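You operate a simulated robot arm through the tools that you are given. There is no shell and no other tool.

Carry out the task below with a simulated robot arm. There is one attempt and no reset: what you move stays moved.

TASK
Dust the ledge, then start the belt forward at speed 2.
Fine: use the yellow pad and put it back; turn the red on-off knob to ON; start at the long control box; leave the carriers on the belt. What is to be rubbed or washed off counts as gone when no trace of it is left.

It is judged by the outcome, as a careful person would: the job done as asked, and still so three seconds after it is handed in. It fails if anything else is knocked over, pushed out of place, dropped, spilled or broken.

THE ROBOT
A 6-joint arm with a two-finger gripper, fixed in place. Base frame: the origin is at the foot of the arm, x ahead of it, y to its left, z up. Units: m, rad, N and s.
Its first joint turns from -2.897 to 2.897 rad. Payload 2.45 kg.
The TCP is the grasp point between the finger pads, 0.02 m short of the fingertips. In the tool frame z runs along the fingers and y along their closing line. Largest opening 0.14 m; the body of the gripper starts 0.168 m behind the TCP.
Orientation is that of the tool frame in the base frame, as a unit quaternion [x, y, z, w]. With the fingers straight down and closing along the base's y, the tool's x points along the base's -x, its y along +y and its z along -z.

THE INTERFACE
- The arm moves only by the tool drive_tool. Its argument "motion" is a list of rows, each an object (a shift or turn left out is 0, a gripper value left out holds the last) with "travel": the shift along the tool's x, y, z in m, a list of three; "rot": the turn, a rotation vector about the tool's x, y, z in rad, a list of three; "claw": the closure, from 0 (fully open) to 1 (shut). In form: [{"travel": [tx, ty, tz], "rot": [rx, ry, rz], "claw": claw}, ...]. A call has 1 to 20 rows; each row shifts and turns the commanded pose from where the row before left it, along the tool's axes as they then stand. Each row takes 0.2 s and may step no farther than 0.05 m and 0.15 rad from the row before; otherwise, or with a gripper value out of range, the whole call is refused. A pose out of reach is approached as far as the arm can. The call stops where the force on the tool passes 60 N (or 10 N more than at its start, if that is more) or the arm is blocked; 0.2 s more then pass. Each finger travels about 0.045 m/s and halts on what it meets, pressing with about 25 N; the grip force reading is that of the motor and also rises with nothing between the fingers. The clock runs only during rows and for 0.2 s after the last one: add rows that do not move to give the fingers time. The reply holds the time, the measured pose of the TCP, the force on the tool along the base axes, the opening and the grip force, in the units named above and with some noise, with the torque about the TCP (base axes, N m) and any sound that the robot's microphone picked up, and new pictures: "pictures" is both (left out), scene, wrist or none.
- Cameras (640 x 400 px; columns grow to the right, rows downward): "scene" is fixed at [0.049, 0.501, 1.3261]; the picture's right is [-0.28, -0.96, 0.00], its down [-0.42, 0.12, -0.90] and it looks along [0.87, -0.25, -0.43] (base axes); focal length 318 px, centre (320, 200). "wrist" rides on the gripper at [0.078, 0.011, -0.209] in the tool frame; the picture's right is [-0.14, 0.99, 0.00], its down [-0.92, -0.13, -0.37] and it looks along [-0.37, -0.05, 0.93] (tool axes); focal length 280 px, centre (320, 200). There is no depth. A picture from a camera that has moved, and an enlarged one, comes with that camera's place and axes in the base frame and with its lens.
- enlarge(camera, box): a new picture of the part [left, top, right, bottom] of that camera's present view, enlarged. No time passes.
- sign_off(): hands the job in; it is judged then, once.

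Nothing tells you positions but the pictures and the camera data. Unless the task says otherwise, let go and move clear before handing in.

The tools are called after "Emit:" as name(argument=value, ...) on one line, values as JSON. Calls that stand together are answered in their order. drive_tool: Moves the arm, as the interface text tells. Its arguments: {"type":"object","properties":{"motion":{"type":"array","items":{"type":"object","properties":{"travel":{"type":"array","items":{"type":"number"}},"rot":{"type":"array","items":{"type":"number"}},"claw":{"type":"number"}}}},"pictures":{"type":"string","enum":["both","scene","wrist","none"]}},"required":["motion"]} The other tools are called the same way: enlarge (camera, box) takes an enlarged picture of a part of a camera's view; sign_off () hands the job in.

At the start:

```text
clock: 0.0
tcp_pos: [0.4354, 0.534, 1.1672]
tcp_rot: [0.0, 1.0, 0.0, 0.0]
contact_force: [-0.2, 1.3, 0.2]
ft_torque: [-0.02, -0.04, -0.01]
width: 0.1402
grasp_force: 0.1
```

scene: 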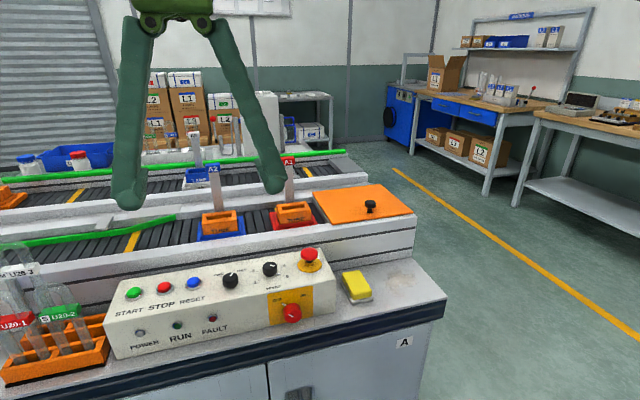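
wrist: 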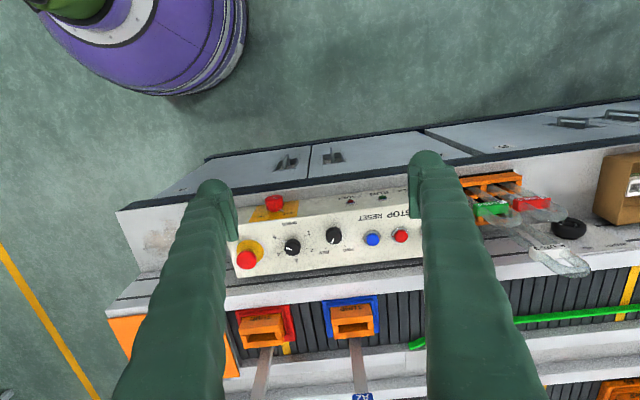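

I see a long control box with buttons, two small selector knobs, an e-stop and a red on-off knob on its front, and a yellow pad on the ledge at its right. I'll enlarge the views first to read labels and find the dust.

Emit:
enlarge(camera="scene", box=[100, 240, 340, 390])

Emit:
enlarge(camera="scene", box=[230, 230, 390, 330])

Emit:
enlarge(camera="scene", box=[320, 240, 460, 330])

Emit:
enlarge(camera="wrist", box=[220, 180, 430, 300])

Emit:
enlarge(camera="scene", box=[160, 140, 440, 290])

```text
2.67 times, centred on (220, 315) of scene
camera zoom: at [0.049, 0.501, 1.3261], right [-0.28, -0.96, 0.0], down [-0.42, 0.12, -0.9], along [0.87, -0.25, -0.43], focal length 848 px, centre (587, -107)
```

zoom: 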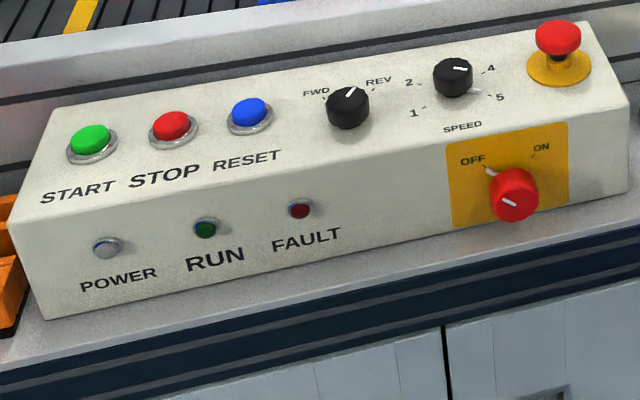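

```text
4.00 times, centred on (310, 280) of scene
camera zoom: at [0.049, 0.501, 1.3261], right [-0.28, -0.96, 0.0], down [-0.42, 0.12, -0.9], along [0.87, -0.25, -0.43], focal length 1272 px, centre (360, -120)
```

zoom: 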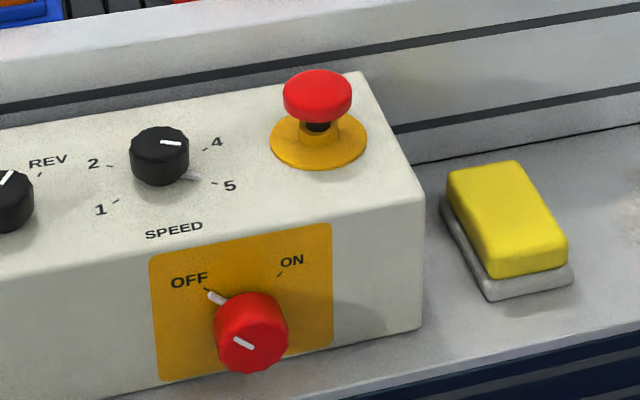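

```text
4.44 times, centred on (390, 285) of scene
camera zoom: at [0.049, 0.501, 1.3261], right [-0.28, -0.96, 0.0], down [-0.42, 0.12, -0.9], along [0.87, -0.25, -0.43], focal length 1414 px, centre (9, -178)
```

zoom: 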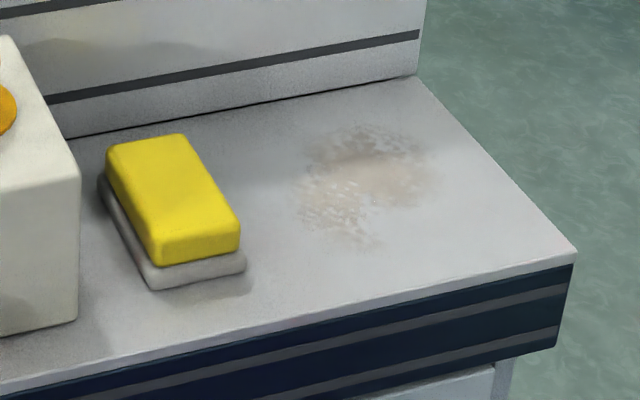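

```text
3.05 times, centred on (325, 240) of wrist
camera zoom: at [0.3568, 0.5449, 1.3757], right [0.14, 0.99, 0.0], down [0.92, -0.13, 0.37], along [0.37, -0.05, -0.93], focal length 854 px, centre (305, 78)
```

zoom: 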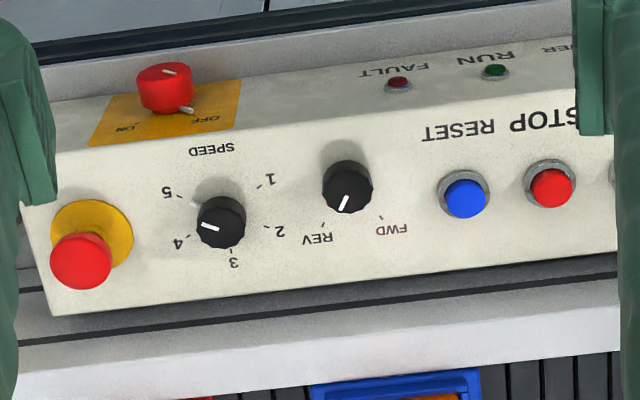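

```text
2.29 times, centred on (300, 215) of scene
camera zoom: at [0.049, 0.501, 1.3261], right [-0.28, -0.96, 0.0], down [-0.42, 0.12, -0.9], along [0.87, -0.25, -0.43], focal length 727 px, centre (366, 166)
```

zoom: 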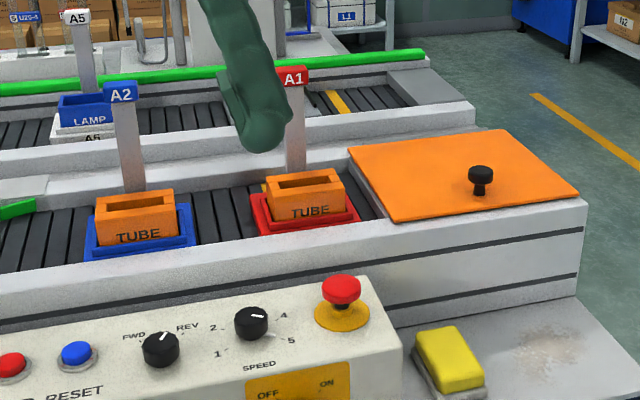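

The direction knob seems to be at REV, the speed at 5 and the main knob at OFF; the dust is on the ledge right of the yellow pad. I move the gripper high over the pad for a better look.

Emit:
drive_tool(motion=[{"travel": [-0.008, -0.042, 0.006]}, {"travel": [-0.008, -0.042, 0.006]}, {"travel": [-0.008, -0.042, 0.006]}, {"travel": [-0.008, -0.042, 0.006]}, {"travel": [-0.008, -0.042, 0.006]}, {"travel": [-0.008, -0.042, 0.006]}, {"travel": [-0.008, -0.042, 0.006]}, {"travel": [-0.008, -0.042, 0.006]}, {}, {}])

```text
clock: 2.2
tcp_pos: [0.4982, 0.1981, 1.1183]
tcp_rot: [-0.001, 1.0, 0.0, 0.0]
contact_force: [-0.2, -0.3, 0.4]
ft_torque: [0.01, -0.02, 0.0]
width: 0.1402
grasp_force: 0.1
camera wrist: at [0.4202, 0.2087, 1.3267], right [0.14, 0.99, 0.0], down [0.92, -0.13, 0.37], along [0.37, -0.05, -0.93], focal length 280 px, centre (320, 200)
```

scene: 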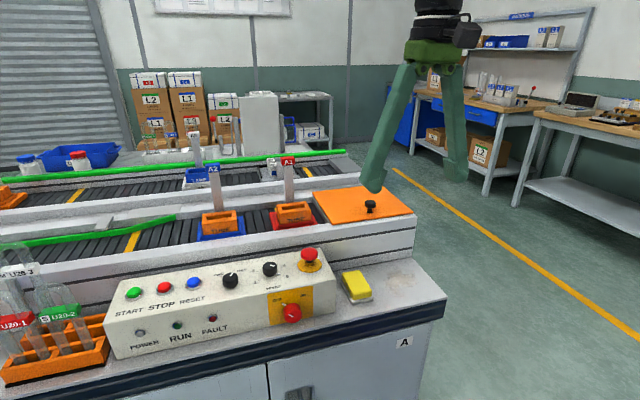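
wrist: 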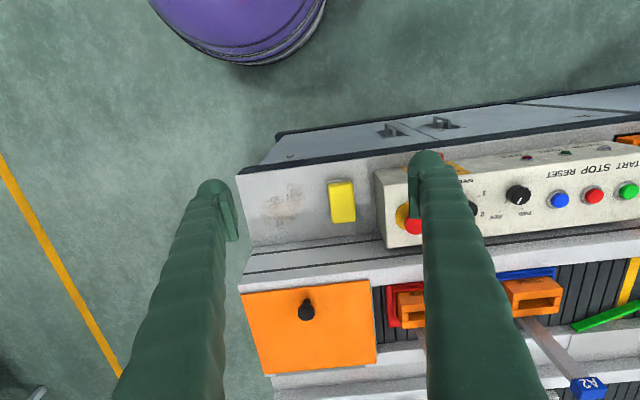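

Emit:
enlarge(camera="wrist", box=[230, 150, 430, 275])

Emit:
enlarge(camera="wrist", box=[430, 130, 640, 260])

Emit:
enlarge(camera="wrist", box=[250, 160, 370, 235])

Emit:
enlarge(camera="scene", box=[320, 240, 460, 330])

```text
3.20 times, centred on (330, 212) of wrist
camera zoom: at [0.4202, 0.2087, 1.3267], right [0.14, 0.99, 0.0], down [0.92, -0.13, 0.37], along [0.37, -0.05, -0.93], focal length 897 px, centre (288, 160)
```

zoom: 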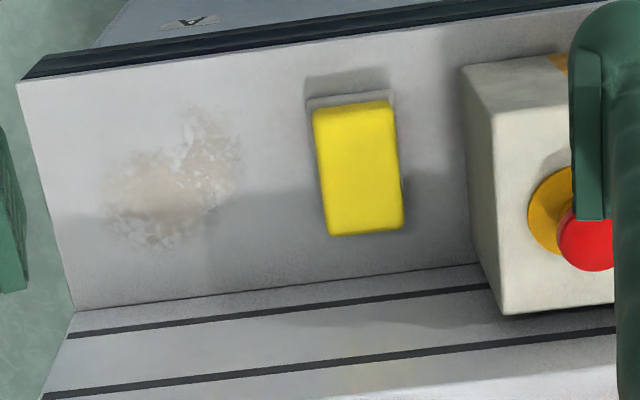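

```text
3.05 times, centred on (535, 195) of wrist
camera zoom: at [0.4202, 0.2087, 1.3267], right [0.14, 0.99, 0.0], down [0.92, -0.13, 0.37], along [0.37, -0.05, -0.93], focal length 854 px, centre (-335, 215)
```

zoom: 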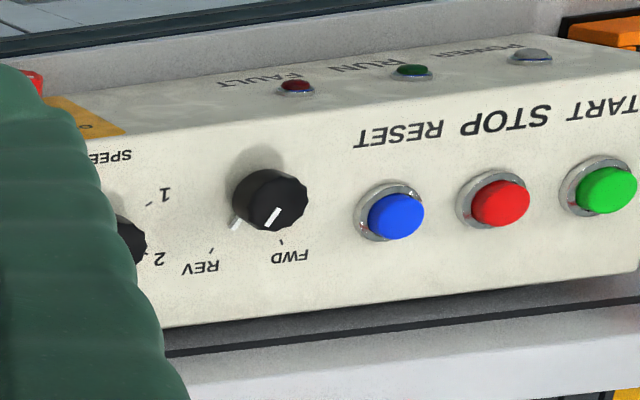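

```text
5.33 times, centred on (310, 198) of wrist
camera zoom: at [0.4202, 0.2087, 1.3267], right [0.14, 0.99, 0.0], down [0.92, -0.13, 0.37], along [0.37, -0.05, -0.93], focal length 1495 px, centre (373, 213)
```

zoom: 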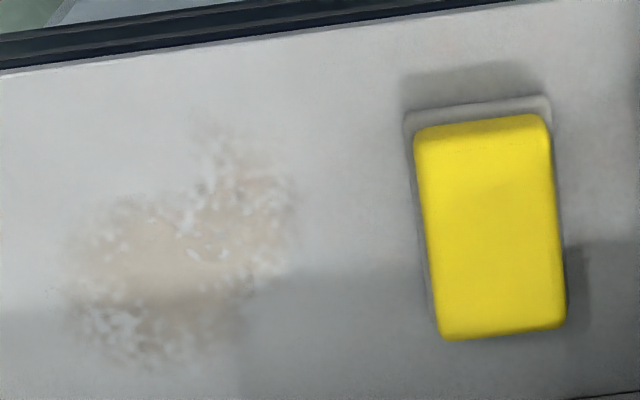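

```text
4.44 times, centred on (390, 285) of scene
camera zoom: at [0.049, 0.501, 1.3261], right [-0.28, -0.96, 0.0], down [-0.42, 0.12, -0.9], along [0.87, -0.25, -0.43], focal length 1414 px, centre (9, -178)
```

zoom: 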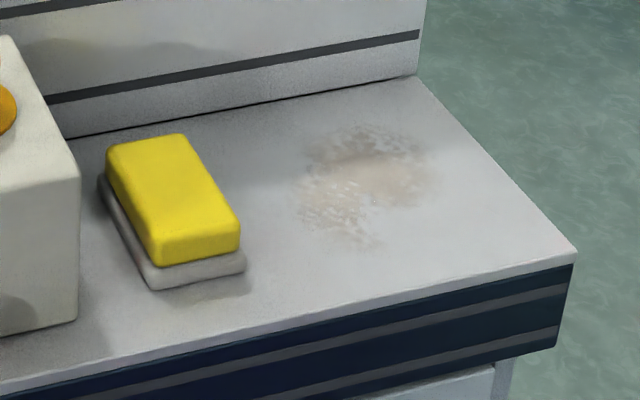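

The ledge top is at about z=0.742, the pad centred near (0.654, 0.225), top near 0.775, and the dust spans x 0.60–0.71, y 0.035–0.15. I narrow the gripper (the control box is close at y≈0.30) and hover above the pad.

Emit:
drive_tool(motion=[{"claw": 0.42, "travel": [-0.031, 0.0054, 0.035]}, {"travel": [-0.031, 0.0054, 0.035]}, {"travel": [-0.031, 0.0054, 0.035]}, {"travel": [-0.031, 0.0054, 0.035]}, {"travel": [-0.031, 0.0054, 0.035]}, {}, {}, {}])

```text
clock: 4.0
tcp_pos: [0.6538, 0.2254, 0.9423]
tcp_rot: [0.0, 1.0, 0.0, 0.0]
contact_force: [0.6, -0.8, 0.6]
ft_torque: [0.01, 0.01, -0.02]
width: 0.0812
grasp_force: 0.0
camera wrist: at [0.5759, 0.2361, 1.1514], right [0.14, 0.99, 0.0], down [0.92, -0.13, 0.37], along [0.37, -0.05, -0.93], focal length 280 px, centre (320, 200)
```

scene: 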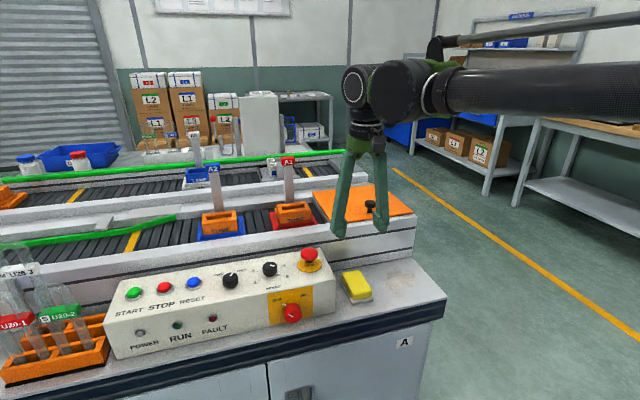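
wrist: 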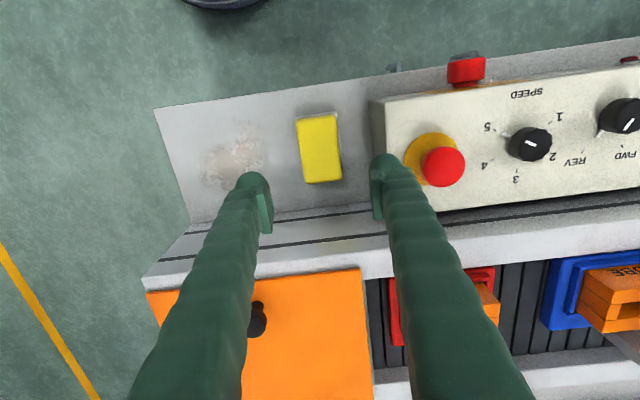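

The pad lies right below the gripper as computed. A close look before going down.

Emit:
enlarge(camera="wrist", box=[260, 90, 400, 190])

Emit:
enlarge(camera="wrist", box=[400, 40, 640, 200])

```text
4.00 times, centred on (330, 140) of wrist
camera zoom: at [0.5759, 0.2361, 1.1514], right [0.14, 0.99, 0.0], down [0.92, -0.13, 0.37], along [0.37, -0.05, -0.93], focal length 1122 px, centre (280, 440)
```

zoom: 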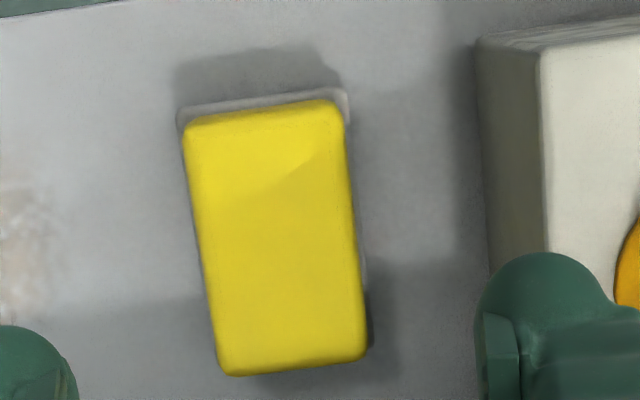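

```text
2.50 times, centred on (520, 120) of wrist
camera zoom: at [0.5759, 0.2361, 1.1514], right [0.14, 0.99, 0.0], down [0.92, -0.13, 0.37], along [0.37, -0.05, -0.93], focal length 701 px, centre (-180, 400)
```

zoom: 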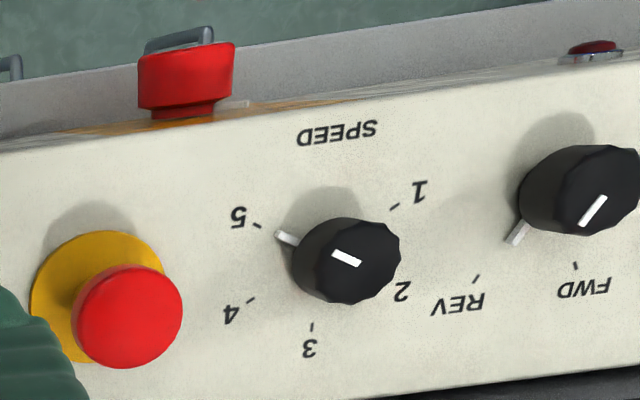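

Speed pointer stands at 5, direction pointer at REV. I descend over the pad now, stopping just above the tray, and close.

Emit:
drive_tool(motion=[{"travel": [0.001, 0, 0.035]}, {"travel": [0.001, 0, 0.035]}, {"travel": [0, 0, 0.035]}, {"travel": [0, 0, 0.03]}, {"travel": [0, 0, 0.02]}, {}, {}])

```text
clock: 5.6
tcp_pos: [0.6515, 0.2254, 0.7893]
tcp_rot: [0.0, 1.0, -0.001, 0.0]
contact_force: [-0.3, 0.6, -0.5]
ft_torque: [0.0, -0.01, -0.03]
width: 0.0814
grasp_force: 0.1
camera wrist: at [0.5738, 0.236, 0.9975], right [0.14, 0.99, 0.0], down [0.92, -0.13, 0.37], along [0.37, -0.05, -0.93], focal length 280 px, centre (320, 200)
```

scene: 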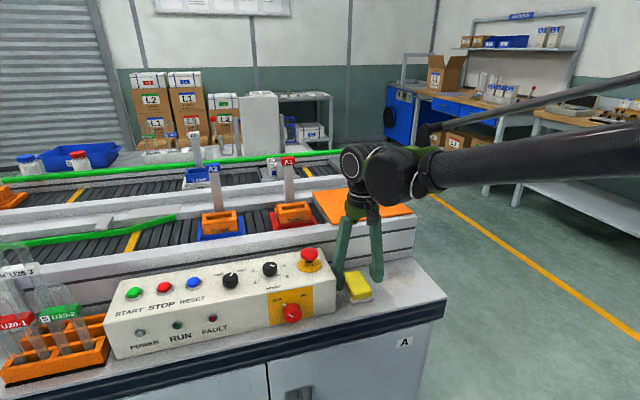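
wrist: 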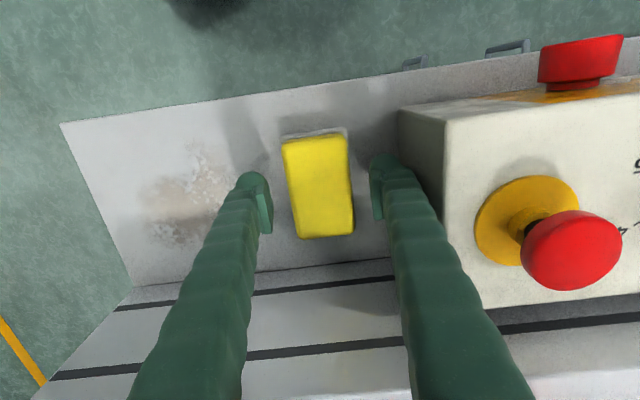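

Finger gaps on both sides look even. I lower the last centimetre and close on the pad.

Emit:
drive_tool(motion=[{"travel": [0, 0, 0.006]}, {"travel": [0, 0, 0.006]}, {}, {"claw": 0.8}, {}, {}, {}, {}])

```text
clock: 7.4
tcp_pos: [0.6526, 0.226, 0.7771]
tcp_rot: [0.0, 1.0, -0.001, 0.0]
contact_force: [0.9, 1.0, 0.1]
ft_torque: [0.0, -0.03, 0.03]
width: 0.0526
grasp_force: 25.2
camera wrist: at [0.5735, 0.2361, 0.9857], right [0.14, 0.99, 0.0], down [0.92, -0.13, 0.37], along [0.37, -0.05, -0.93], focal length 280 px, centre (320, 200)
```

scene: 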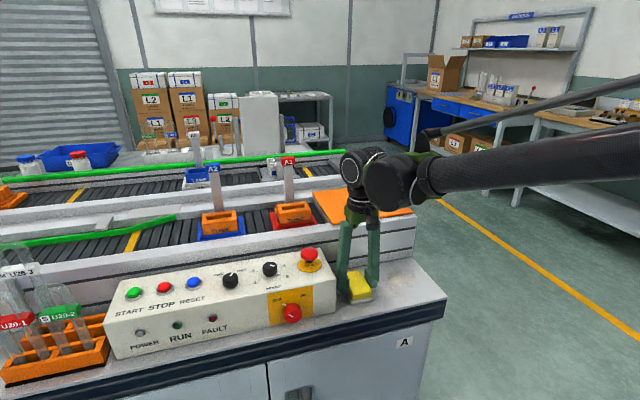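
wrist: 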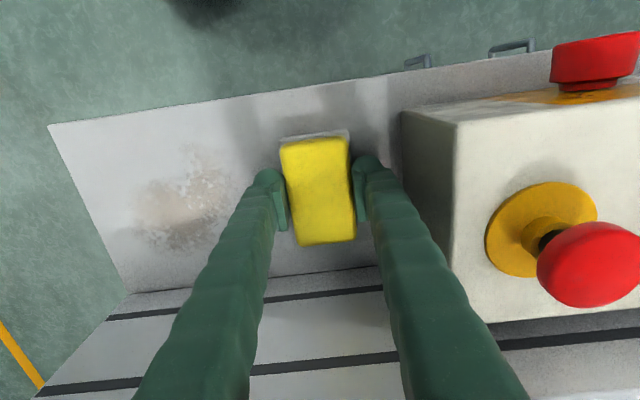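

Gripped at 0.0526 m. I lift straight up and check that the grey tray stays behind.

Emit:
drive_tool(motion=[{"travel": [0, 0, -0.015]}, {"travel": [0, 0, -0.025]}, {"travel": [0, 0, -0.02]}, {}])

Emit:
enlarge(camera="scene", box=[320, 240, 460, 330])

Emit:
enlarge(camera="wrist", box=[40, 80, 420, 320])

```text
clock: 8.4
tcp_pos: [0.652, 0.2261, 0.8364]
tcp_rot: [0.0, 1.0, -0.001, 0.0]
contact_force: [0.1, 0.4, -0.8]
ft_torque: [-0.01, 0.01, -0.02]
width: 0.0529
grasp_force: 24.5
camera wrist: at [0.5736, 0.2357, 1.0461], right [0.14, 0.99, 0.0], down [0.92, -0.13, 0.37], along [0.37, -0.05, -0.93], focal length 280 px, centre (320, 200)
```

scene: 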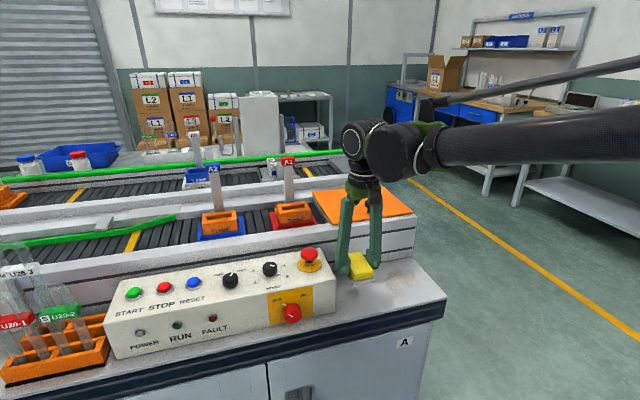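
wrist: 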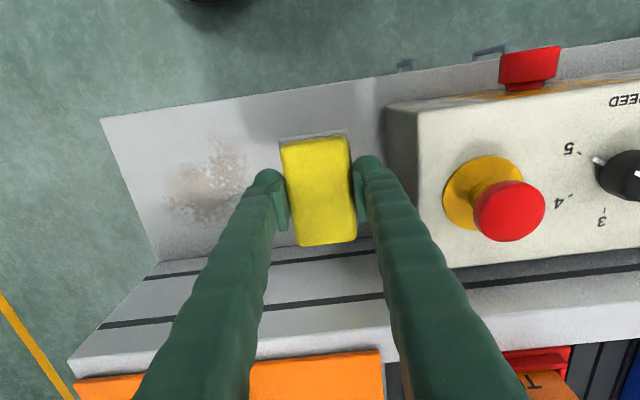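

```text
4.44 times, centred on (390, 285) of scene
camera zoom: at [0.049, 0.501, 1.3261], right [-0.28, -0.96, 0.0], down [-0.42, 0.12, -0.9], along [0.87, -0.25, -0.43], focal length 1414 px, centre (9, -178)
```

zoom: 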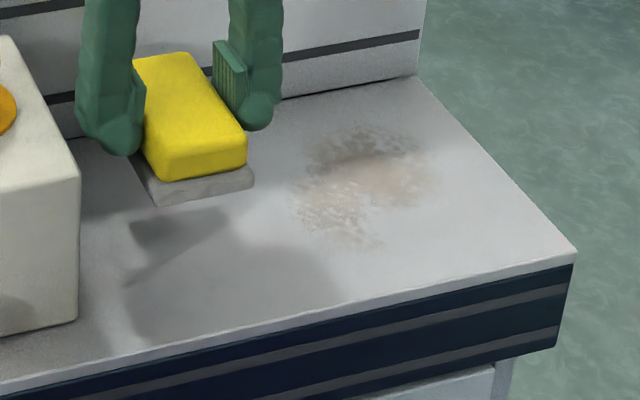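

```text
1.67 times, centred on (230, 200) of wrist
camera zoom: at [0.5736, 0.2357, 1.0461], right [0.14, 0.99, 0.0], down [0.92, -0.13, 0.37], along [0.37, -0.05, -0.93], focal length 467 px, centre (470, 200)
```

zoom: 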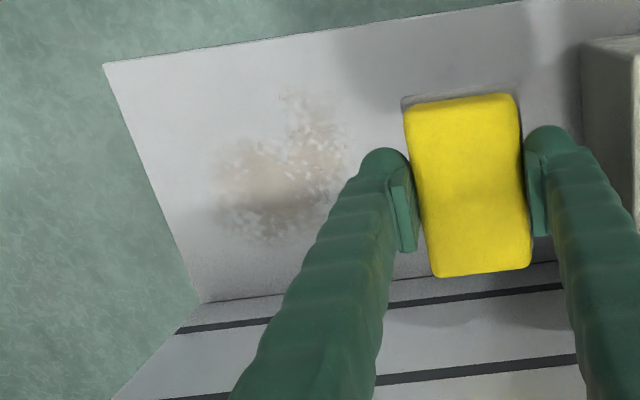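

The grey part is the pad's own sole, so it sits directly on the ledge at TCP z≈0.777, and it will go back to (0.652, 0.226). I move over the left side of the dust and lower until light contact.

Emit:
drive_tool(motion=[{"travel": [0.006, -0.03, 0]}, {"travel": [0.006, -0.026, 0]}, {"travel": [0, -0.02, 0]}, {"travel": [0, 0, 0.025]}, {"travel": [0, 0, 0.02]}, {"travel": [0, 0, 0.01]}, {"travel": [0, 0, 0.005]}, {"travel": [0, 0, 0.002]}, {}], pictures="wrist")

```text
clock: 10.4
tcp_pos: [0.6415, 0.1497, 0.7756]
tcp_rot: [0.0, 1.0, 0.001, 0.0]
contact_force: [0.8, -1.0, 18.7]
ft_torque: [-0.01, 0.01, 0.0]
width: 0.0529
grasp_force: 24.8
camera wrist: at [0.5617, 0.1597, 0.9843], right [0.14, 0.99, 0.0], down [0.92, -0.13, 0.37], along [0.37, -0.05, -0.93], focal length 280 px, centre (320, 200)
```

wrist: 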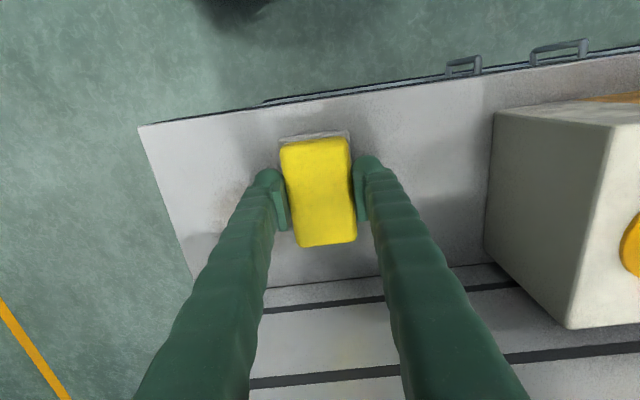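

Contact is made at about 19 N, a bit firm; I ease off slightly and make the first pass to the right, then step back in depth and return.

Emit:
drive_tool(motion=[{"travel": [0, 0, -0.0007]}, {"travel": [0, -0.015, 0]}, {"travel": [0, -0.015, 0]}, {"travel": [0, -0.015, 0]}, {"travel": [0, -0.015, 0]}, {"travel": [0, -0.015, 0]}, {"travel": [0, -0.015, 0]}, {"travel": [0, -0.015, 0]}, {"travel": [0, -0.015, 0]}, {"travel": [-0.015, 0, 0]}, {"travel": [-0.015, 0, 0]}, {"travel": [0, 0.015, 0]}, {"travel": [0, 0.015, 0]}, {"travel": [0, 0.015, 0]}, {"travel": [0, 0.015, 0]}, {"travel": [0, 0.015, 0]}, {"travel": [0, 0.015, 0]}, {"travel": [0, 0.015, 0]}, {}])

```text
clock: 14.4
tcp_pos: [0.6693, 0.1337, 0.7759]
tcp_rot: [0.0, 1.0, -0.001, 0.0]
contact_force: [0.0, -1.1, -0.8]
ft_torque: [0.04, 0.02, 0.02]
width: 0.0527
grasp_force: 25.0
camera wrist: at [0.5919, 0.1449, 0.9844], right [0.14, 0.99, 0.0], down [0.92, -0.13, 0.37], along [0.37, -0.05, -0.93], focal length 280 px, centre (320, 200)
```

scene: 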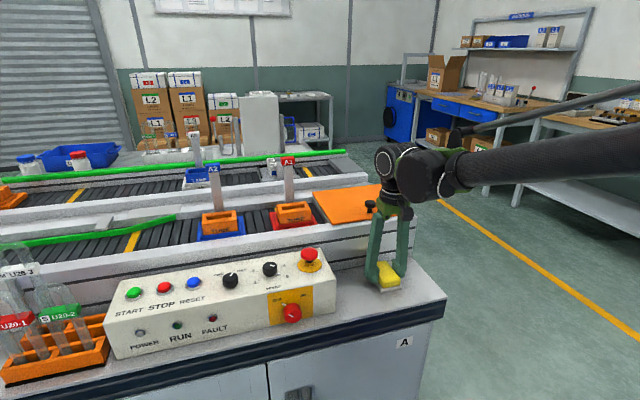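
wrist: 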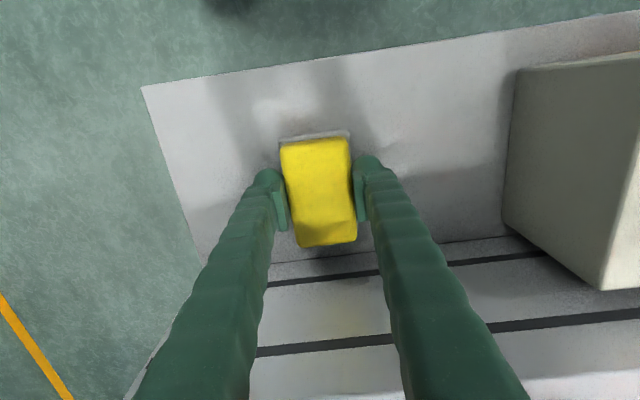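

Most of the dust is already gone, though the contact has become light. I press a touch more and do a pass farther back and another along the front.

Emit:
drive_tool(motion=[{"travel": [-0.01, 0.008, 0.001]}, {"travel": [-0.01, 0, 0]}, {"travel": [0, -0.015, 0]}, {"travel": [0, -0.015, 0]}, {"travel": [0, -0.015, 0]}, {"travel": [0, -0.015, 0]}, {"travel": [0, -0.015, 0]}, {"travel": [0, -0.015, 0]}, {"travel": [0, -0.015, 0]}, {"travel": [0.02, 0, 0]}, {"travel": [0.02, 0, 0]}, {"travel": [0.015, 0, 0]}, {"travel": [0, 0.015, 0]}, {"travel": [0, 0.015, 0]}, {"travel": [0, 0.015, 0]}, {"travel": [0, 0.015, 0]}, {"travel": [0, 0.015, 0]}, {"travel": [0, 0.015, 0]}, {"travel": [0, 0.015, 0]}, {}])

```text
clock: 18.6
tcp_pos: [0.6368, 0.1422, 0.7747]
tcp_rot: [0.0, 1.0, 0.001, 0.0]
contact_force: [0.6, -1.3, 6.2]
ft_torque: [-0.03, 0.01, -0.05]
width: 0.0526
grasp_force: 25.2
camera wrist: at [0.5578, 0.1528, 0.9832], right [0.14, 0.99, 0.0], down [0.92, -0.13, 0.37], along [0.37, -0.05, -0.93], focal length 280 px, centre (320, 200)
```

scene: 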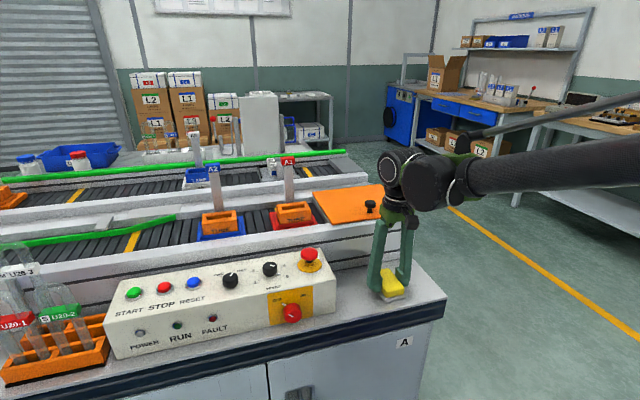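
wrist: 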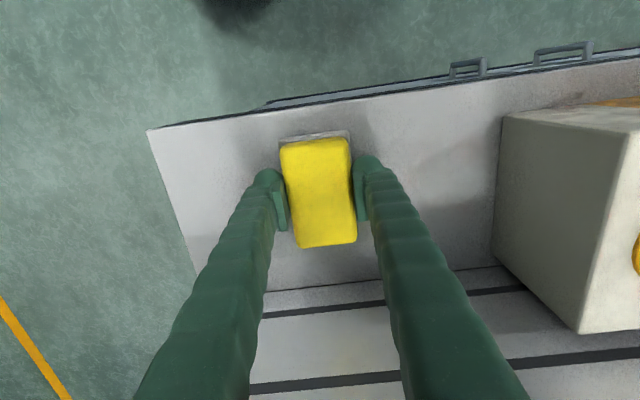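

No dust seems left near the pad. I lift and hover over the pad's own place so the wiped area can be inspected.

Emit:
drive_tool(motion=[{"travel": [0, 0, -0.02]}, {"travel": [0, 0, -0.03]}, {"travel": [-0.005, 0.028, -0.01]}, {"travel": [-0.005, 0.028, 0]}, {"travel": [-0.0055, 0.0275, 0]}, {}, {}], pictures="both")

Emit:
enlarge(camera="scene", box=[340, 240, 460, 320])

Emit:
enlarge(camera="wrist", box=[90, 100, 290, 270])

```text
clock: 20.2
tcp_pos: [0.6512, 0.2241, 0.8343]
tcp_rot: [0.0, 1.0, 0.001, 0.0]
contact_force: [0.2, -0.3, -0.5]
ft_torque: [0.0, 0.02, 0.03]
width: 0.0532
grasp_force: 24.9
camera wrist: at [0.5725, 0.2355, 1.0434], right [0.14, 0.99, 0.0], down [0.92, -0.13, 0.37], along [0.37, -0.05, -0.93], focal length 280 px, centre (320, 200)
```

scene: 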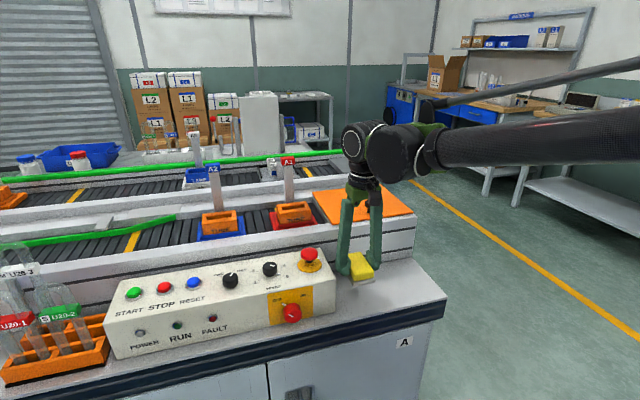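
wrist: 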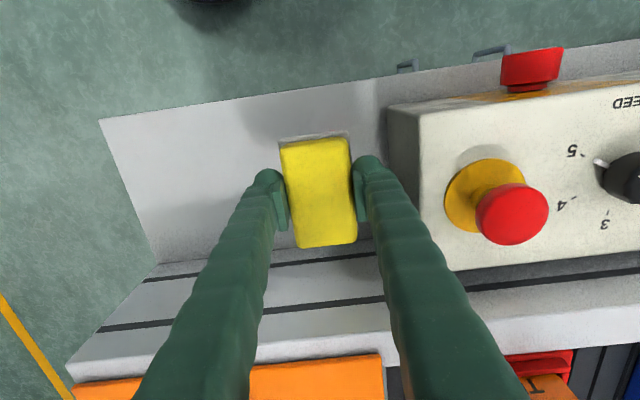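

```text
5.00 times, centred on (400, 280) of scene
camera zoom: at [0.049, 0.501, 1.3261], right [-0.28, -0.96, 0.0], down [-0.42, 0.12, -0.9], along [0.87, -0.25, -0.43], focal length 1590 px, centre (-80, -200)
```

zoom: 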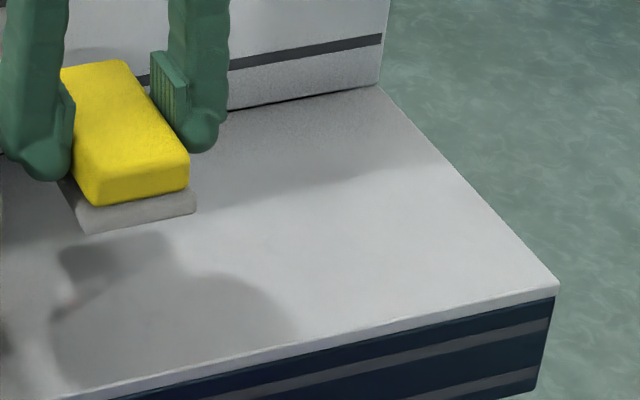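

```text
2.35 times, centred on (190, 185) of wrist
camera zoom: at [0.5725, 0.2355, 1.0434], right [0.14, 0.99, 0.0], down [0.92, -0.13, 0.37], along [0.37, -0.05, -0.93], focal length 660 px, centre (626, 235)
```

zoom: 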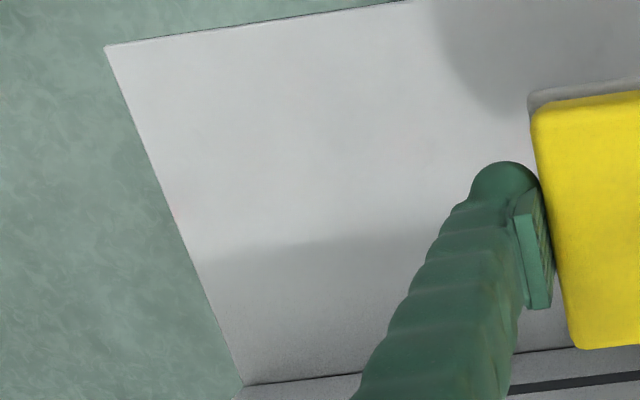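

The ledge looks clean. I lower the pad onto its original spot, open only part way and check.

Emit:
drive_tool(motion=[{"travel": [-0.0005, 0.0015, 0.02]}, {"travel": [0, 0, 0.02]}, {"travel": [0, 0, 0.012]}, {"travel": [0, 0, 0.005]}, {}, {"travel": [0, 0, 0.001]}, {}], pictures="scene")

```text
clock: 21.8
tcp_pos: [0.651, 0.2268, 0.7762]
tcp_rot: [0.0, 1.0, 0.0, 0.001]
contact_force: [0.3, 0.4, -0.5]
ft_torque: [0.01, 0.0, 0.04]
width: 0.0528
grasp_force: 25.0
```

scene: 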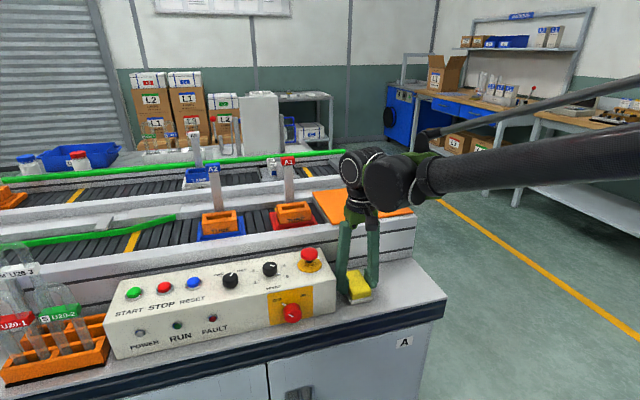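

No contact yet (the pad slid up a hair in the grip), so I go down another millimetre or so before opening.

Emit:
drive_tool(motion=[{"travel": [0, 0, 0.001]}, {"travel": [0, 0, 0.0005]}, {}], pictures="none")

```text
clock: 22.6
tcp_pos: [0.6513, 0.2288, 0.7746]
tcp_rot: [0.0, 1.0, 0.001, 0.0]
contact_force: [-0.5, 0.7, -0.7]
ft_torque: [-0.04, -0.01, -0.01]
width: 0.0528
grasp_force: 24.6
```

Emit:
drive_tool(motion=[{"travel": [0, 0, 0.0007]}, {}, {}], pictures="none")

```text
clock: 23.4
tcp_pos: [0.6498, 0.2266, 0.7755]
tcp_rot: [0.0, 1.0, 0.0, 0.0]
contact_force: [0.6, 1.2, 9.5]
ft_torque: [0.04, 0.01, 0.04]
width: 0.0527
grasp_force: 24.9
```

The pad is now on the ledge (about 9 N). I open partly and rise.

Emit:
drive_tool(motion=[{"claw": 0.45}, {}, {}, {}, {"travel": [0, 0, -0.02]}, {"travel": [0, 0, -0.04]}, {"travel": [0, 0, -0.05]}, {"travel": [0, 0, -0.05]}, {"travel": [0, 0, -0.05]}, {}])

Emit:
enlarge(camera="scene", box=[320, 240, 460, 330])

Emit:
enlarge(camera="wrist", box=[140, 80, 400, 240])

Emit:
enlarge(camera="wrist", box=[380, 40, 640, 210])

```text
clock: 25.6
tcp_pos: [0.6496, 0.2275, 0.9857]
tcp_rot: [-0.001, 1.0, 0.0, 0.0]
contact_force: [0.0, 0.5, 0.0]
ft_torque: [0.0, -0.01, 0.03]
width: 0.0769
grasp_force: 0.1
camera wrist: at [0.5726, 0.2384, 1.1943], right [0.14, 0.99, 0.0], down [0.92, -0.13, 0.37], along [0.37, -0.05, -0.93], focal length 280 px, centre (320, 200)
```

scene: 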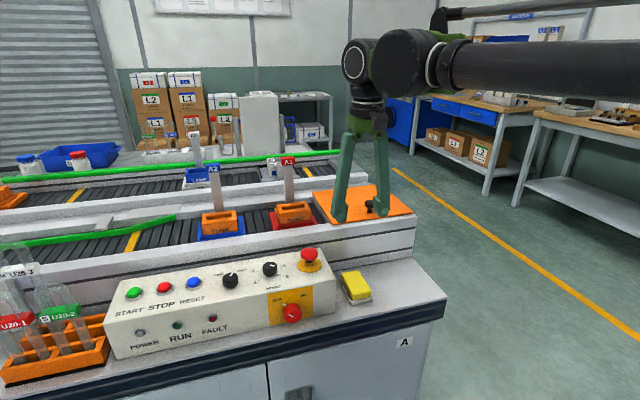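
wrist: 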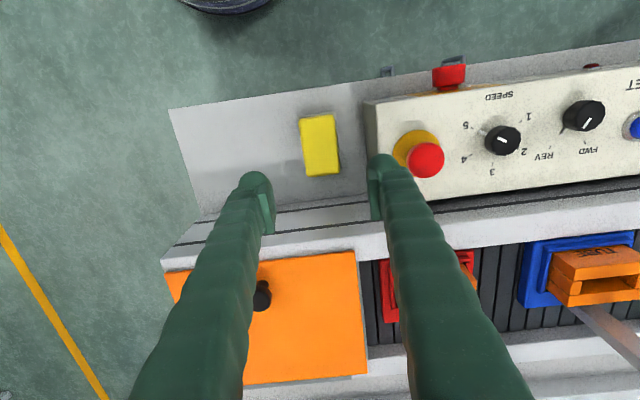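

```text
4.44 times, centred on (390, 285) of scene
camera zoom: at [0.049, 0.501, 1.3261], right [-0.28, -0.96, 0.0], down [-0.42, 0.12, -0.9], along [0.87, -0.25, -0.43], focal length 1414 px, centre (9, -178)
```

zoom: 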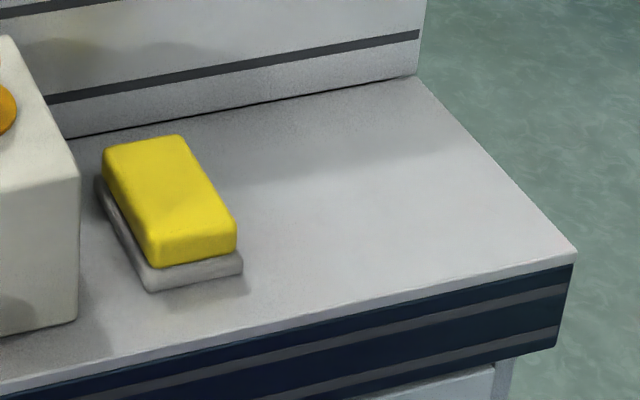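

```text
2.46 times, centred on (270, 160) of wrist
camera zoom: at [0.5726, 0.2384, 1.1943], right [0.14, 0.99, 0.0], down [0.92, -0.13, 0.37], along [0.37, -0.05, -0.93], focal length 690 px, centre (443, 298)
```

zoom: 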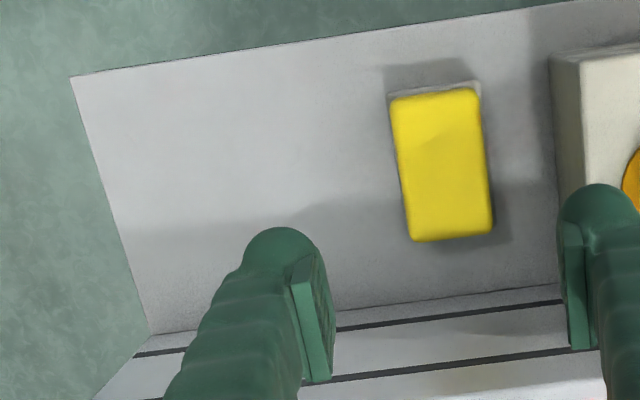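

```text
2.35 times, centred on (510, 125) of wrist
camera zoom: at [0.5726, 0.2384, 1.1943], right [0.14, 0.99, 0.0], down [0.92, -0.13, 0.37], along [0.37, -0.05, -0.93], focal length 660 px, centre (-127, 376)
```

zoom: 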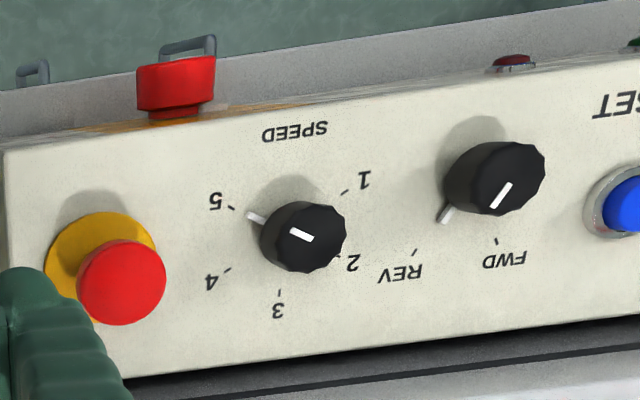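

The ledge is clean and the pad is back within a couple of millimetres. The box top is horizontal at z≈0.843; I now go high above the two black knobs with open fingers to measure them precisely.

Emit:
drive_tool(motion=[{"travel": [0.0083, 0.0437, 0], "claw": 0.0}, {"travel": [0.0083, 0.0437, 0]}, {"travel": [0.0083, 0.0437, 0]}, {"travel": [0.0083, 0.0437, 0]}, {"travel": [0.0083, 0.0437, 0]}, {"travel": [0.0083, 0.0437, 0]}, {}, {}])

Emit:
enlarge(camera="wrist", box=[220, 80, 430, 210])

```text
clock: 27.4
tcp_pos: [0.6017, 0.4906, 0.9849]
tcp_rot: [0.0, 1.0, 0.001, 0.001]
contact_force: [0.8, 0.8, -0.9]
ft_torque: [-0.01, -0.02, -0.02]
width: 0.1402
grasp_force: 0.1
camera wrist: at [0.524, 0.5004, 1.1937], right [0.14, 0.99, 0.0], down [0.92, -0.13, 0.37], along [0.37, -0.05, -0.93], focal length 280 px, centre (320, 200)
```

scene: 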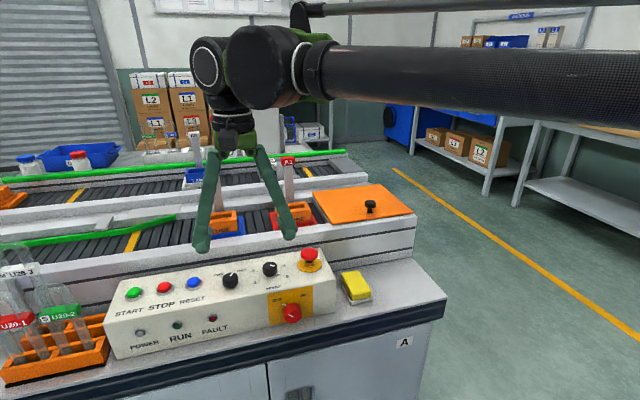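
wrist: 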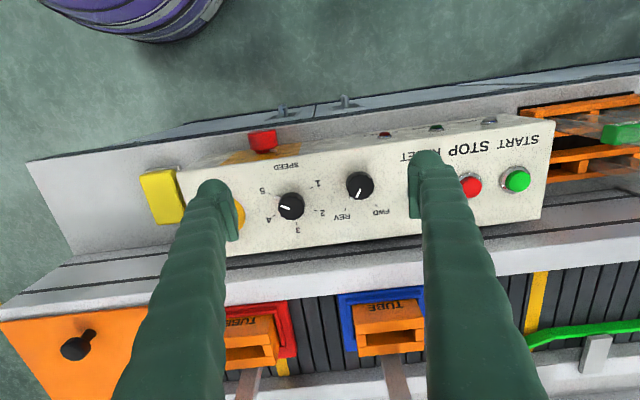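

```text
3.05 times, centred on (325, 145) of wrist
camera zoom: at [0.524, 0.5004, 1.1937], right [0.14, 0.99, 0.0], down [0.92, -0.13, 0.37], along [0.37, -0.05, -0.93], focal length 854 px, centre (305, 368)
```

zoom: 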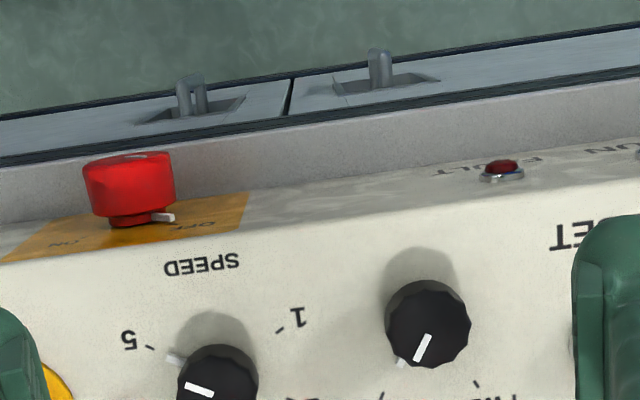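

Emit:
enlarge(camera="wrist", box=[235, 150, 425, 260])

Emit:
enlarge(camera="wrist", box=[220, 115, 300, 165])

```text
3.37 times, centred on (330, 205) of wrist
camera zoom: at [0.524, 0.5004, 1.1937], right [0.14, 0.99, 0.0], down [0.92, -0.13, 0.37], along [0.37, -0.05, -0.93], focal length 944 px, centre (286, 183)
```

zoom: 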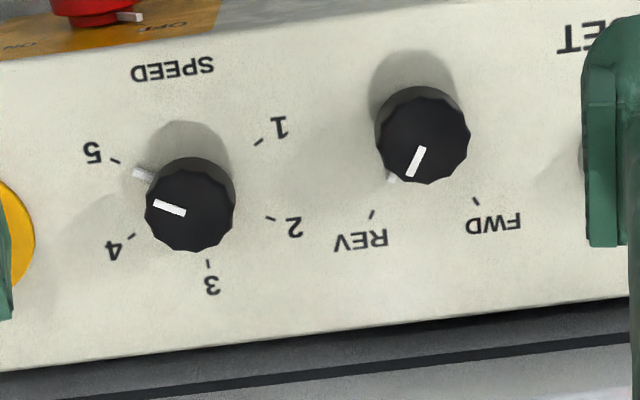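

```text
8.00 times, centred on (260, 140) of wrist
camera zoom: at [0.524, 0.5004, 1.1937], right [0.14, 0.99, 0.0], down [0.92, -0.13, 0.37], along [0.37, -0.05, -0.93], focal length 2243 px, centre (800, 680)
```

zoom: 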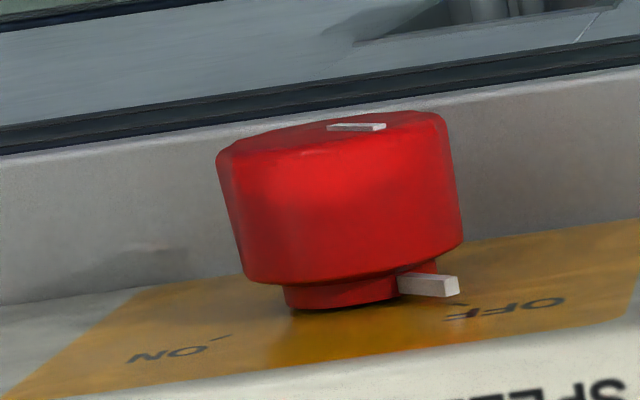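

Measured: speed knob at (0.660, 0.446), direction knob at (0.644, 0.535), both about 33 mm wide with tops near z 0.868; direction needs 60° counter-clockwise (from above) to FWD, speed 180° counter-clockwise from 5 to 2. I go over the direction knob first.

Emit:
drive_tool(motion=[{"travel": [-0.014, 0.0148, 0], "claw": 0.5}, {"travel": [-0.014, 0.0148, 0.01]}, {"travel": [-0.014, 0.0148, 0.02]}, {"travel": [0, 0, 0.03]}, {"travel": [0, 0, 0.02]}, {}, {}])

Emit:
enlarge(camera="wrist", box=[220, 100, 440, 240])

Emit:
enlarge(camera="scene", box=[180, 200, 320, 300])

```text
clock: 29.0
tcp_pos: [0.643, 0.5348, 0.9045]
tcp_rot: [0.0, 1.0, 0.0, 0.0]
contact_force: [1.1, 0.2, -0.8]
ft_torque: [0.02, 0.0, 0.05]
width: 0.0699
grasp_force: 0.0
camera wrist: at [0.565, 0.5446, 1.1137], right [0.14, 0.99, 0.0], down [0.92, -0.13, 0.37], along [0.37, -0.05, -0.93], focal length 280 px, centre (320, 200)
```

scene: 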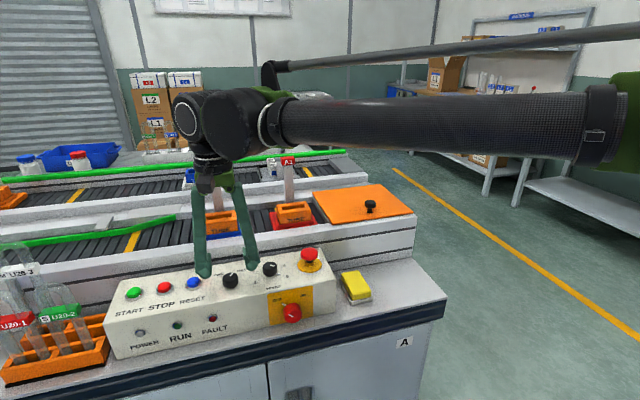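
wrist: 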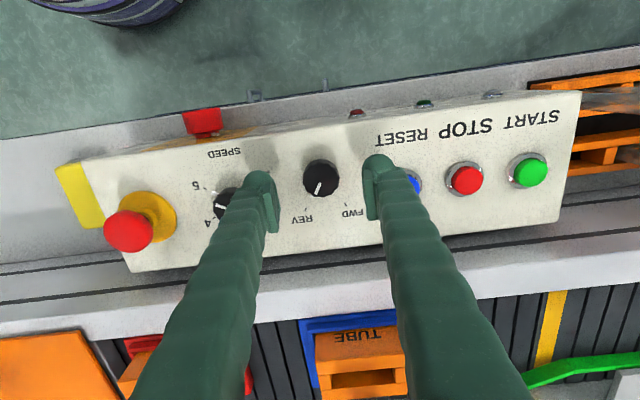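

```text
2.86 times, centred on (330, 170) of wrist
camera zoom: at [0.565, 0.5446, 1.1137], right [0.14, 0.99, 0.0], down [0.92, -0.13, 0.37], along [0.37, -0.05, -0.93], focal length 801 px, centre (291, 286)
```

zoom: 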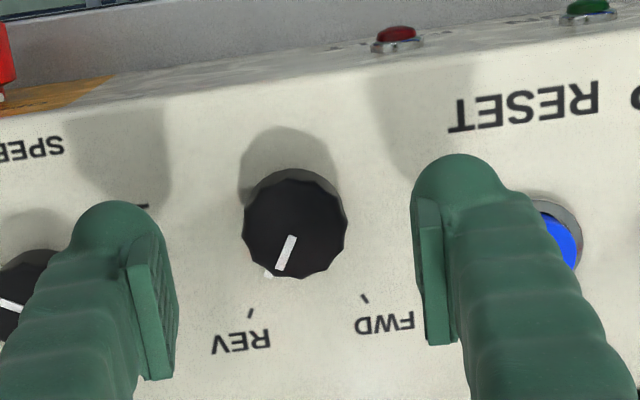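

```text
4.00 times, centred on (250, 250) of scene
camera zoom: at [0.049, 0.501, 1.3261], right [-0.28, -0.96, 0.0], down [-0.42, 0.12, -0.9], along [0.87, -0.25, -0.43], focal length 1272 px, centre (600, 0)
```

zoom: 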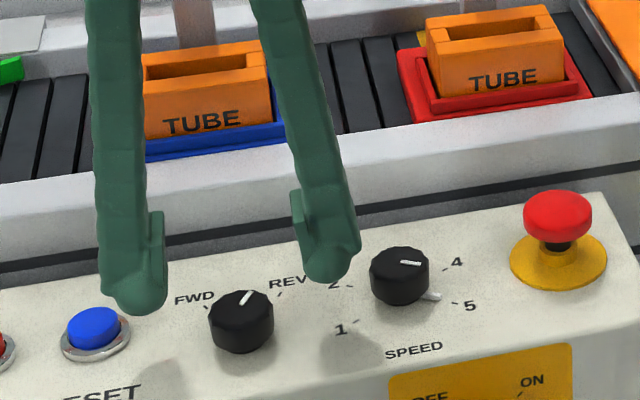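

The finger noses are bulkier than the pads, so near the RESET button I should keep the opening small (~50 mm) and approach with the closing line turned. I turn the tool 60° clockwise first (to unwind later) and check.

Emit:
drive_tool(motion=[{"claw": 0.64, "rot": [0, 0, 0.15]}, {"rot": [0, 0, 0.15]}, {"rot": [0, 0, 0.15]}, {"rot": [0, 0, 0.15]}, {"rot": [0, 0, 0.15]}, {"rot": [0, 0, 0.15]}, {"rot": [0, 0, 0.15]}, {}, {}])

Emit:
enlarge(camera="wrist", box=[220, 100, 440, 240])

Emit:
enlarge(camera="scene", box=[180, 200, 320, 300])

```text
clock: 31.0
tcp_pos: [0.6421, 0.5344, 0.9038]
tcp_rot: [0.502, 0.865, 0.0, 0.0]
contact_force: [-0.2, 0.1, -0.7]
ft_torque: [-0.01, 0.03, 0.04]
width: 0.0505
grasp_force: 0.0
camera wrist: at [0.6138, 0.6071, 1.1133], right [0.93, 0.37, 0.0], down [0.35, -0.86, 0.37], along [0.14, -0.34, -0.93], focal length 280 px, centre (320, 200)
```

scene: 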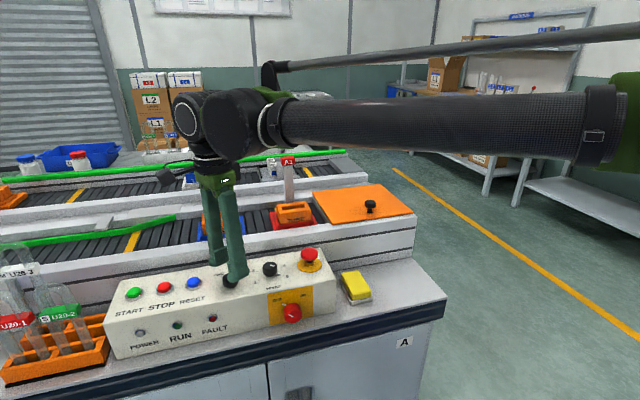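
wrist: 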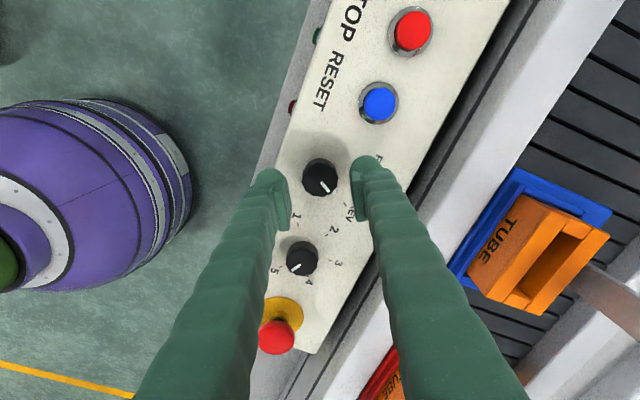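

```text
2.86 times, centred on (330, 170) of wrist
camera zoom: at [0.6138, 0.6071, 1.1133], right [0.93, 0.37, 0.0], down [0.35, -0.86, 0.37], along [0.14, -0.34, -0.93], focal length 801 px, centre (291, 286)
```

zoom: 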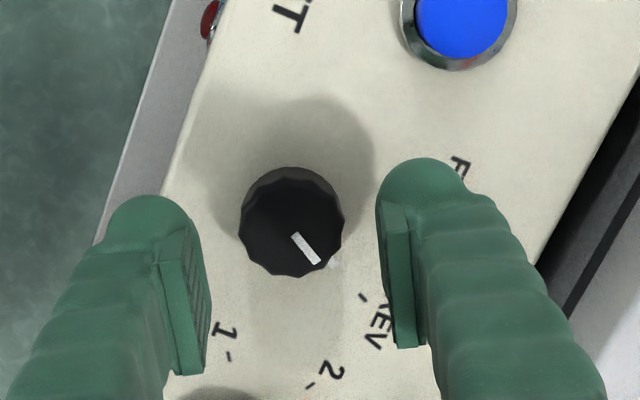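

```text
4.00 times, centred on (250, 250) of scene
camera zoom: at [0.049, 0.501, 1.3261], right [-0.28, -0.96, 0.0], down [-0.42, 0.12, -0.9], along [0.87, -0.25, -0.43], focal length 1272 px, centre (600, 0)
```

zoom: 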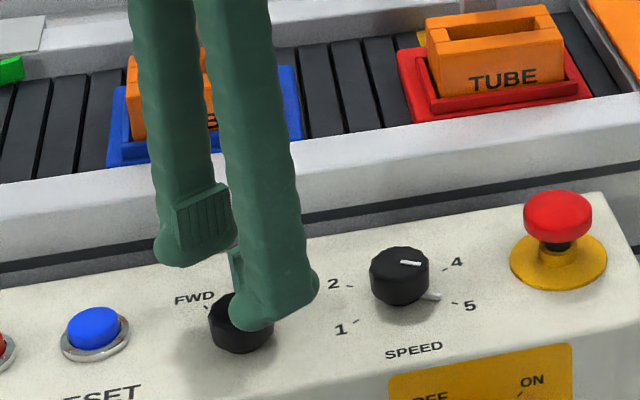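

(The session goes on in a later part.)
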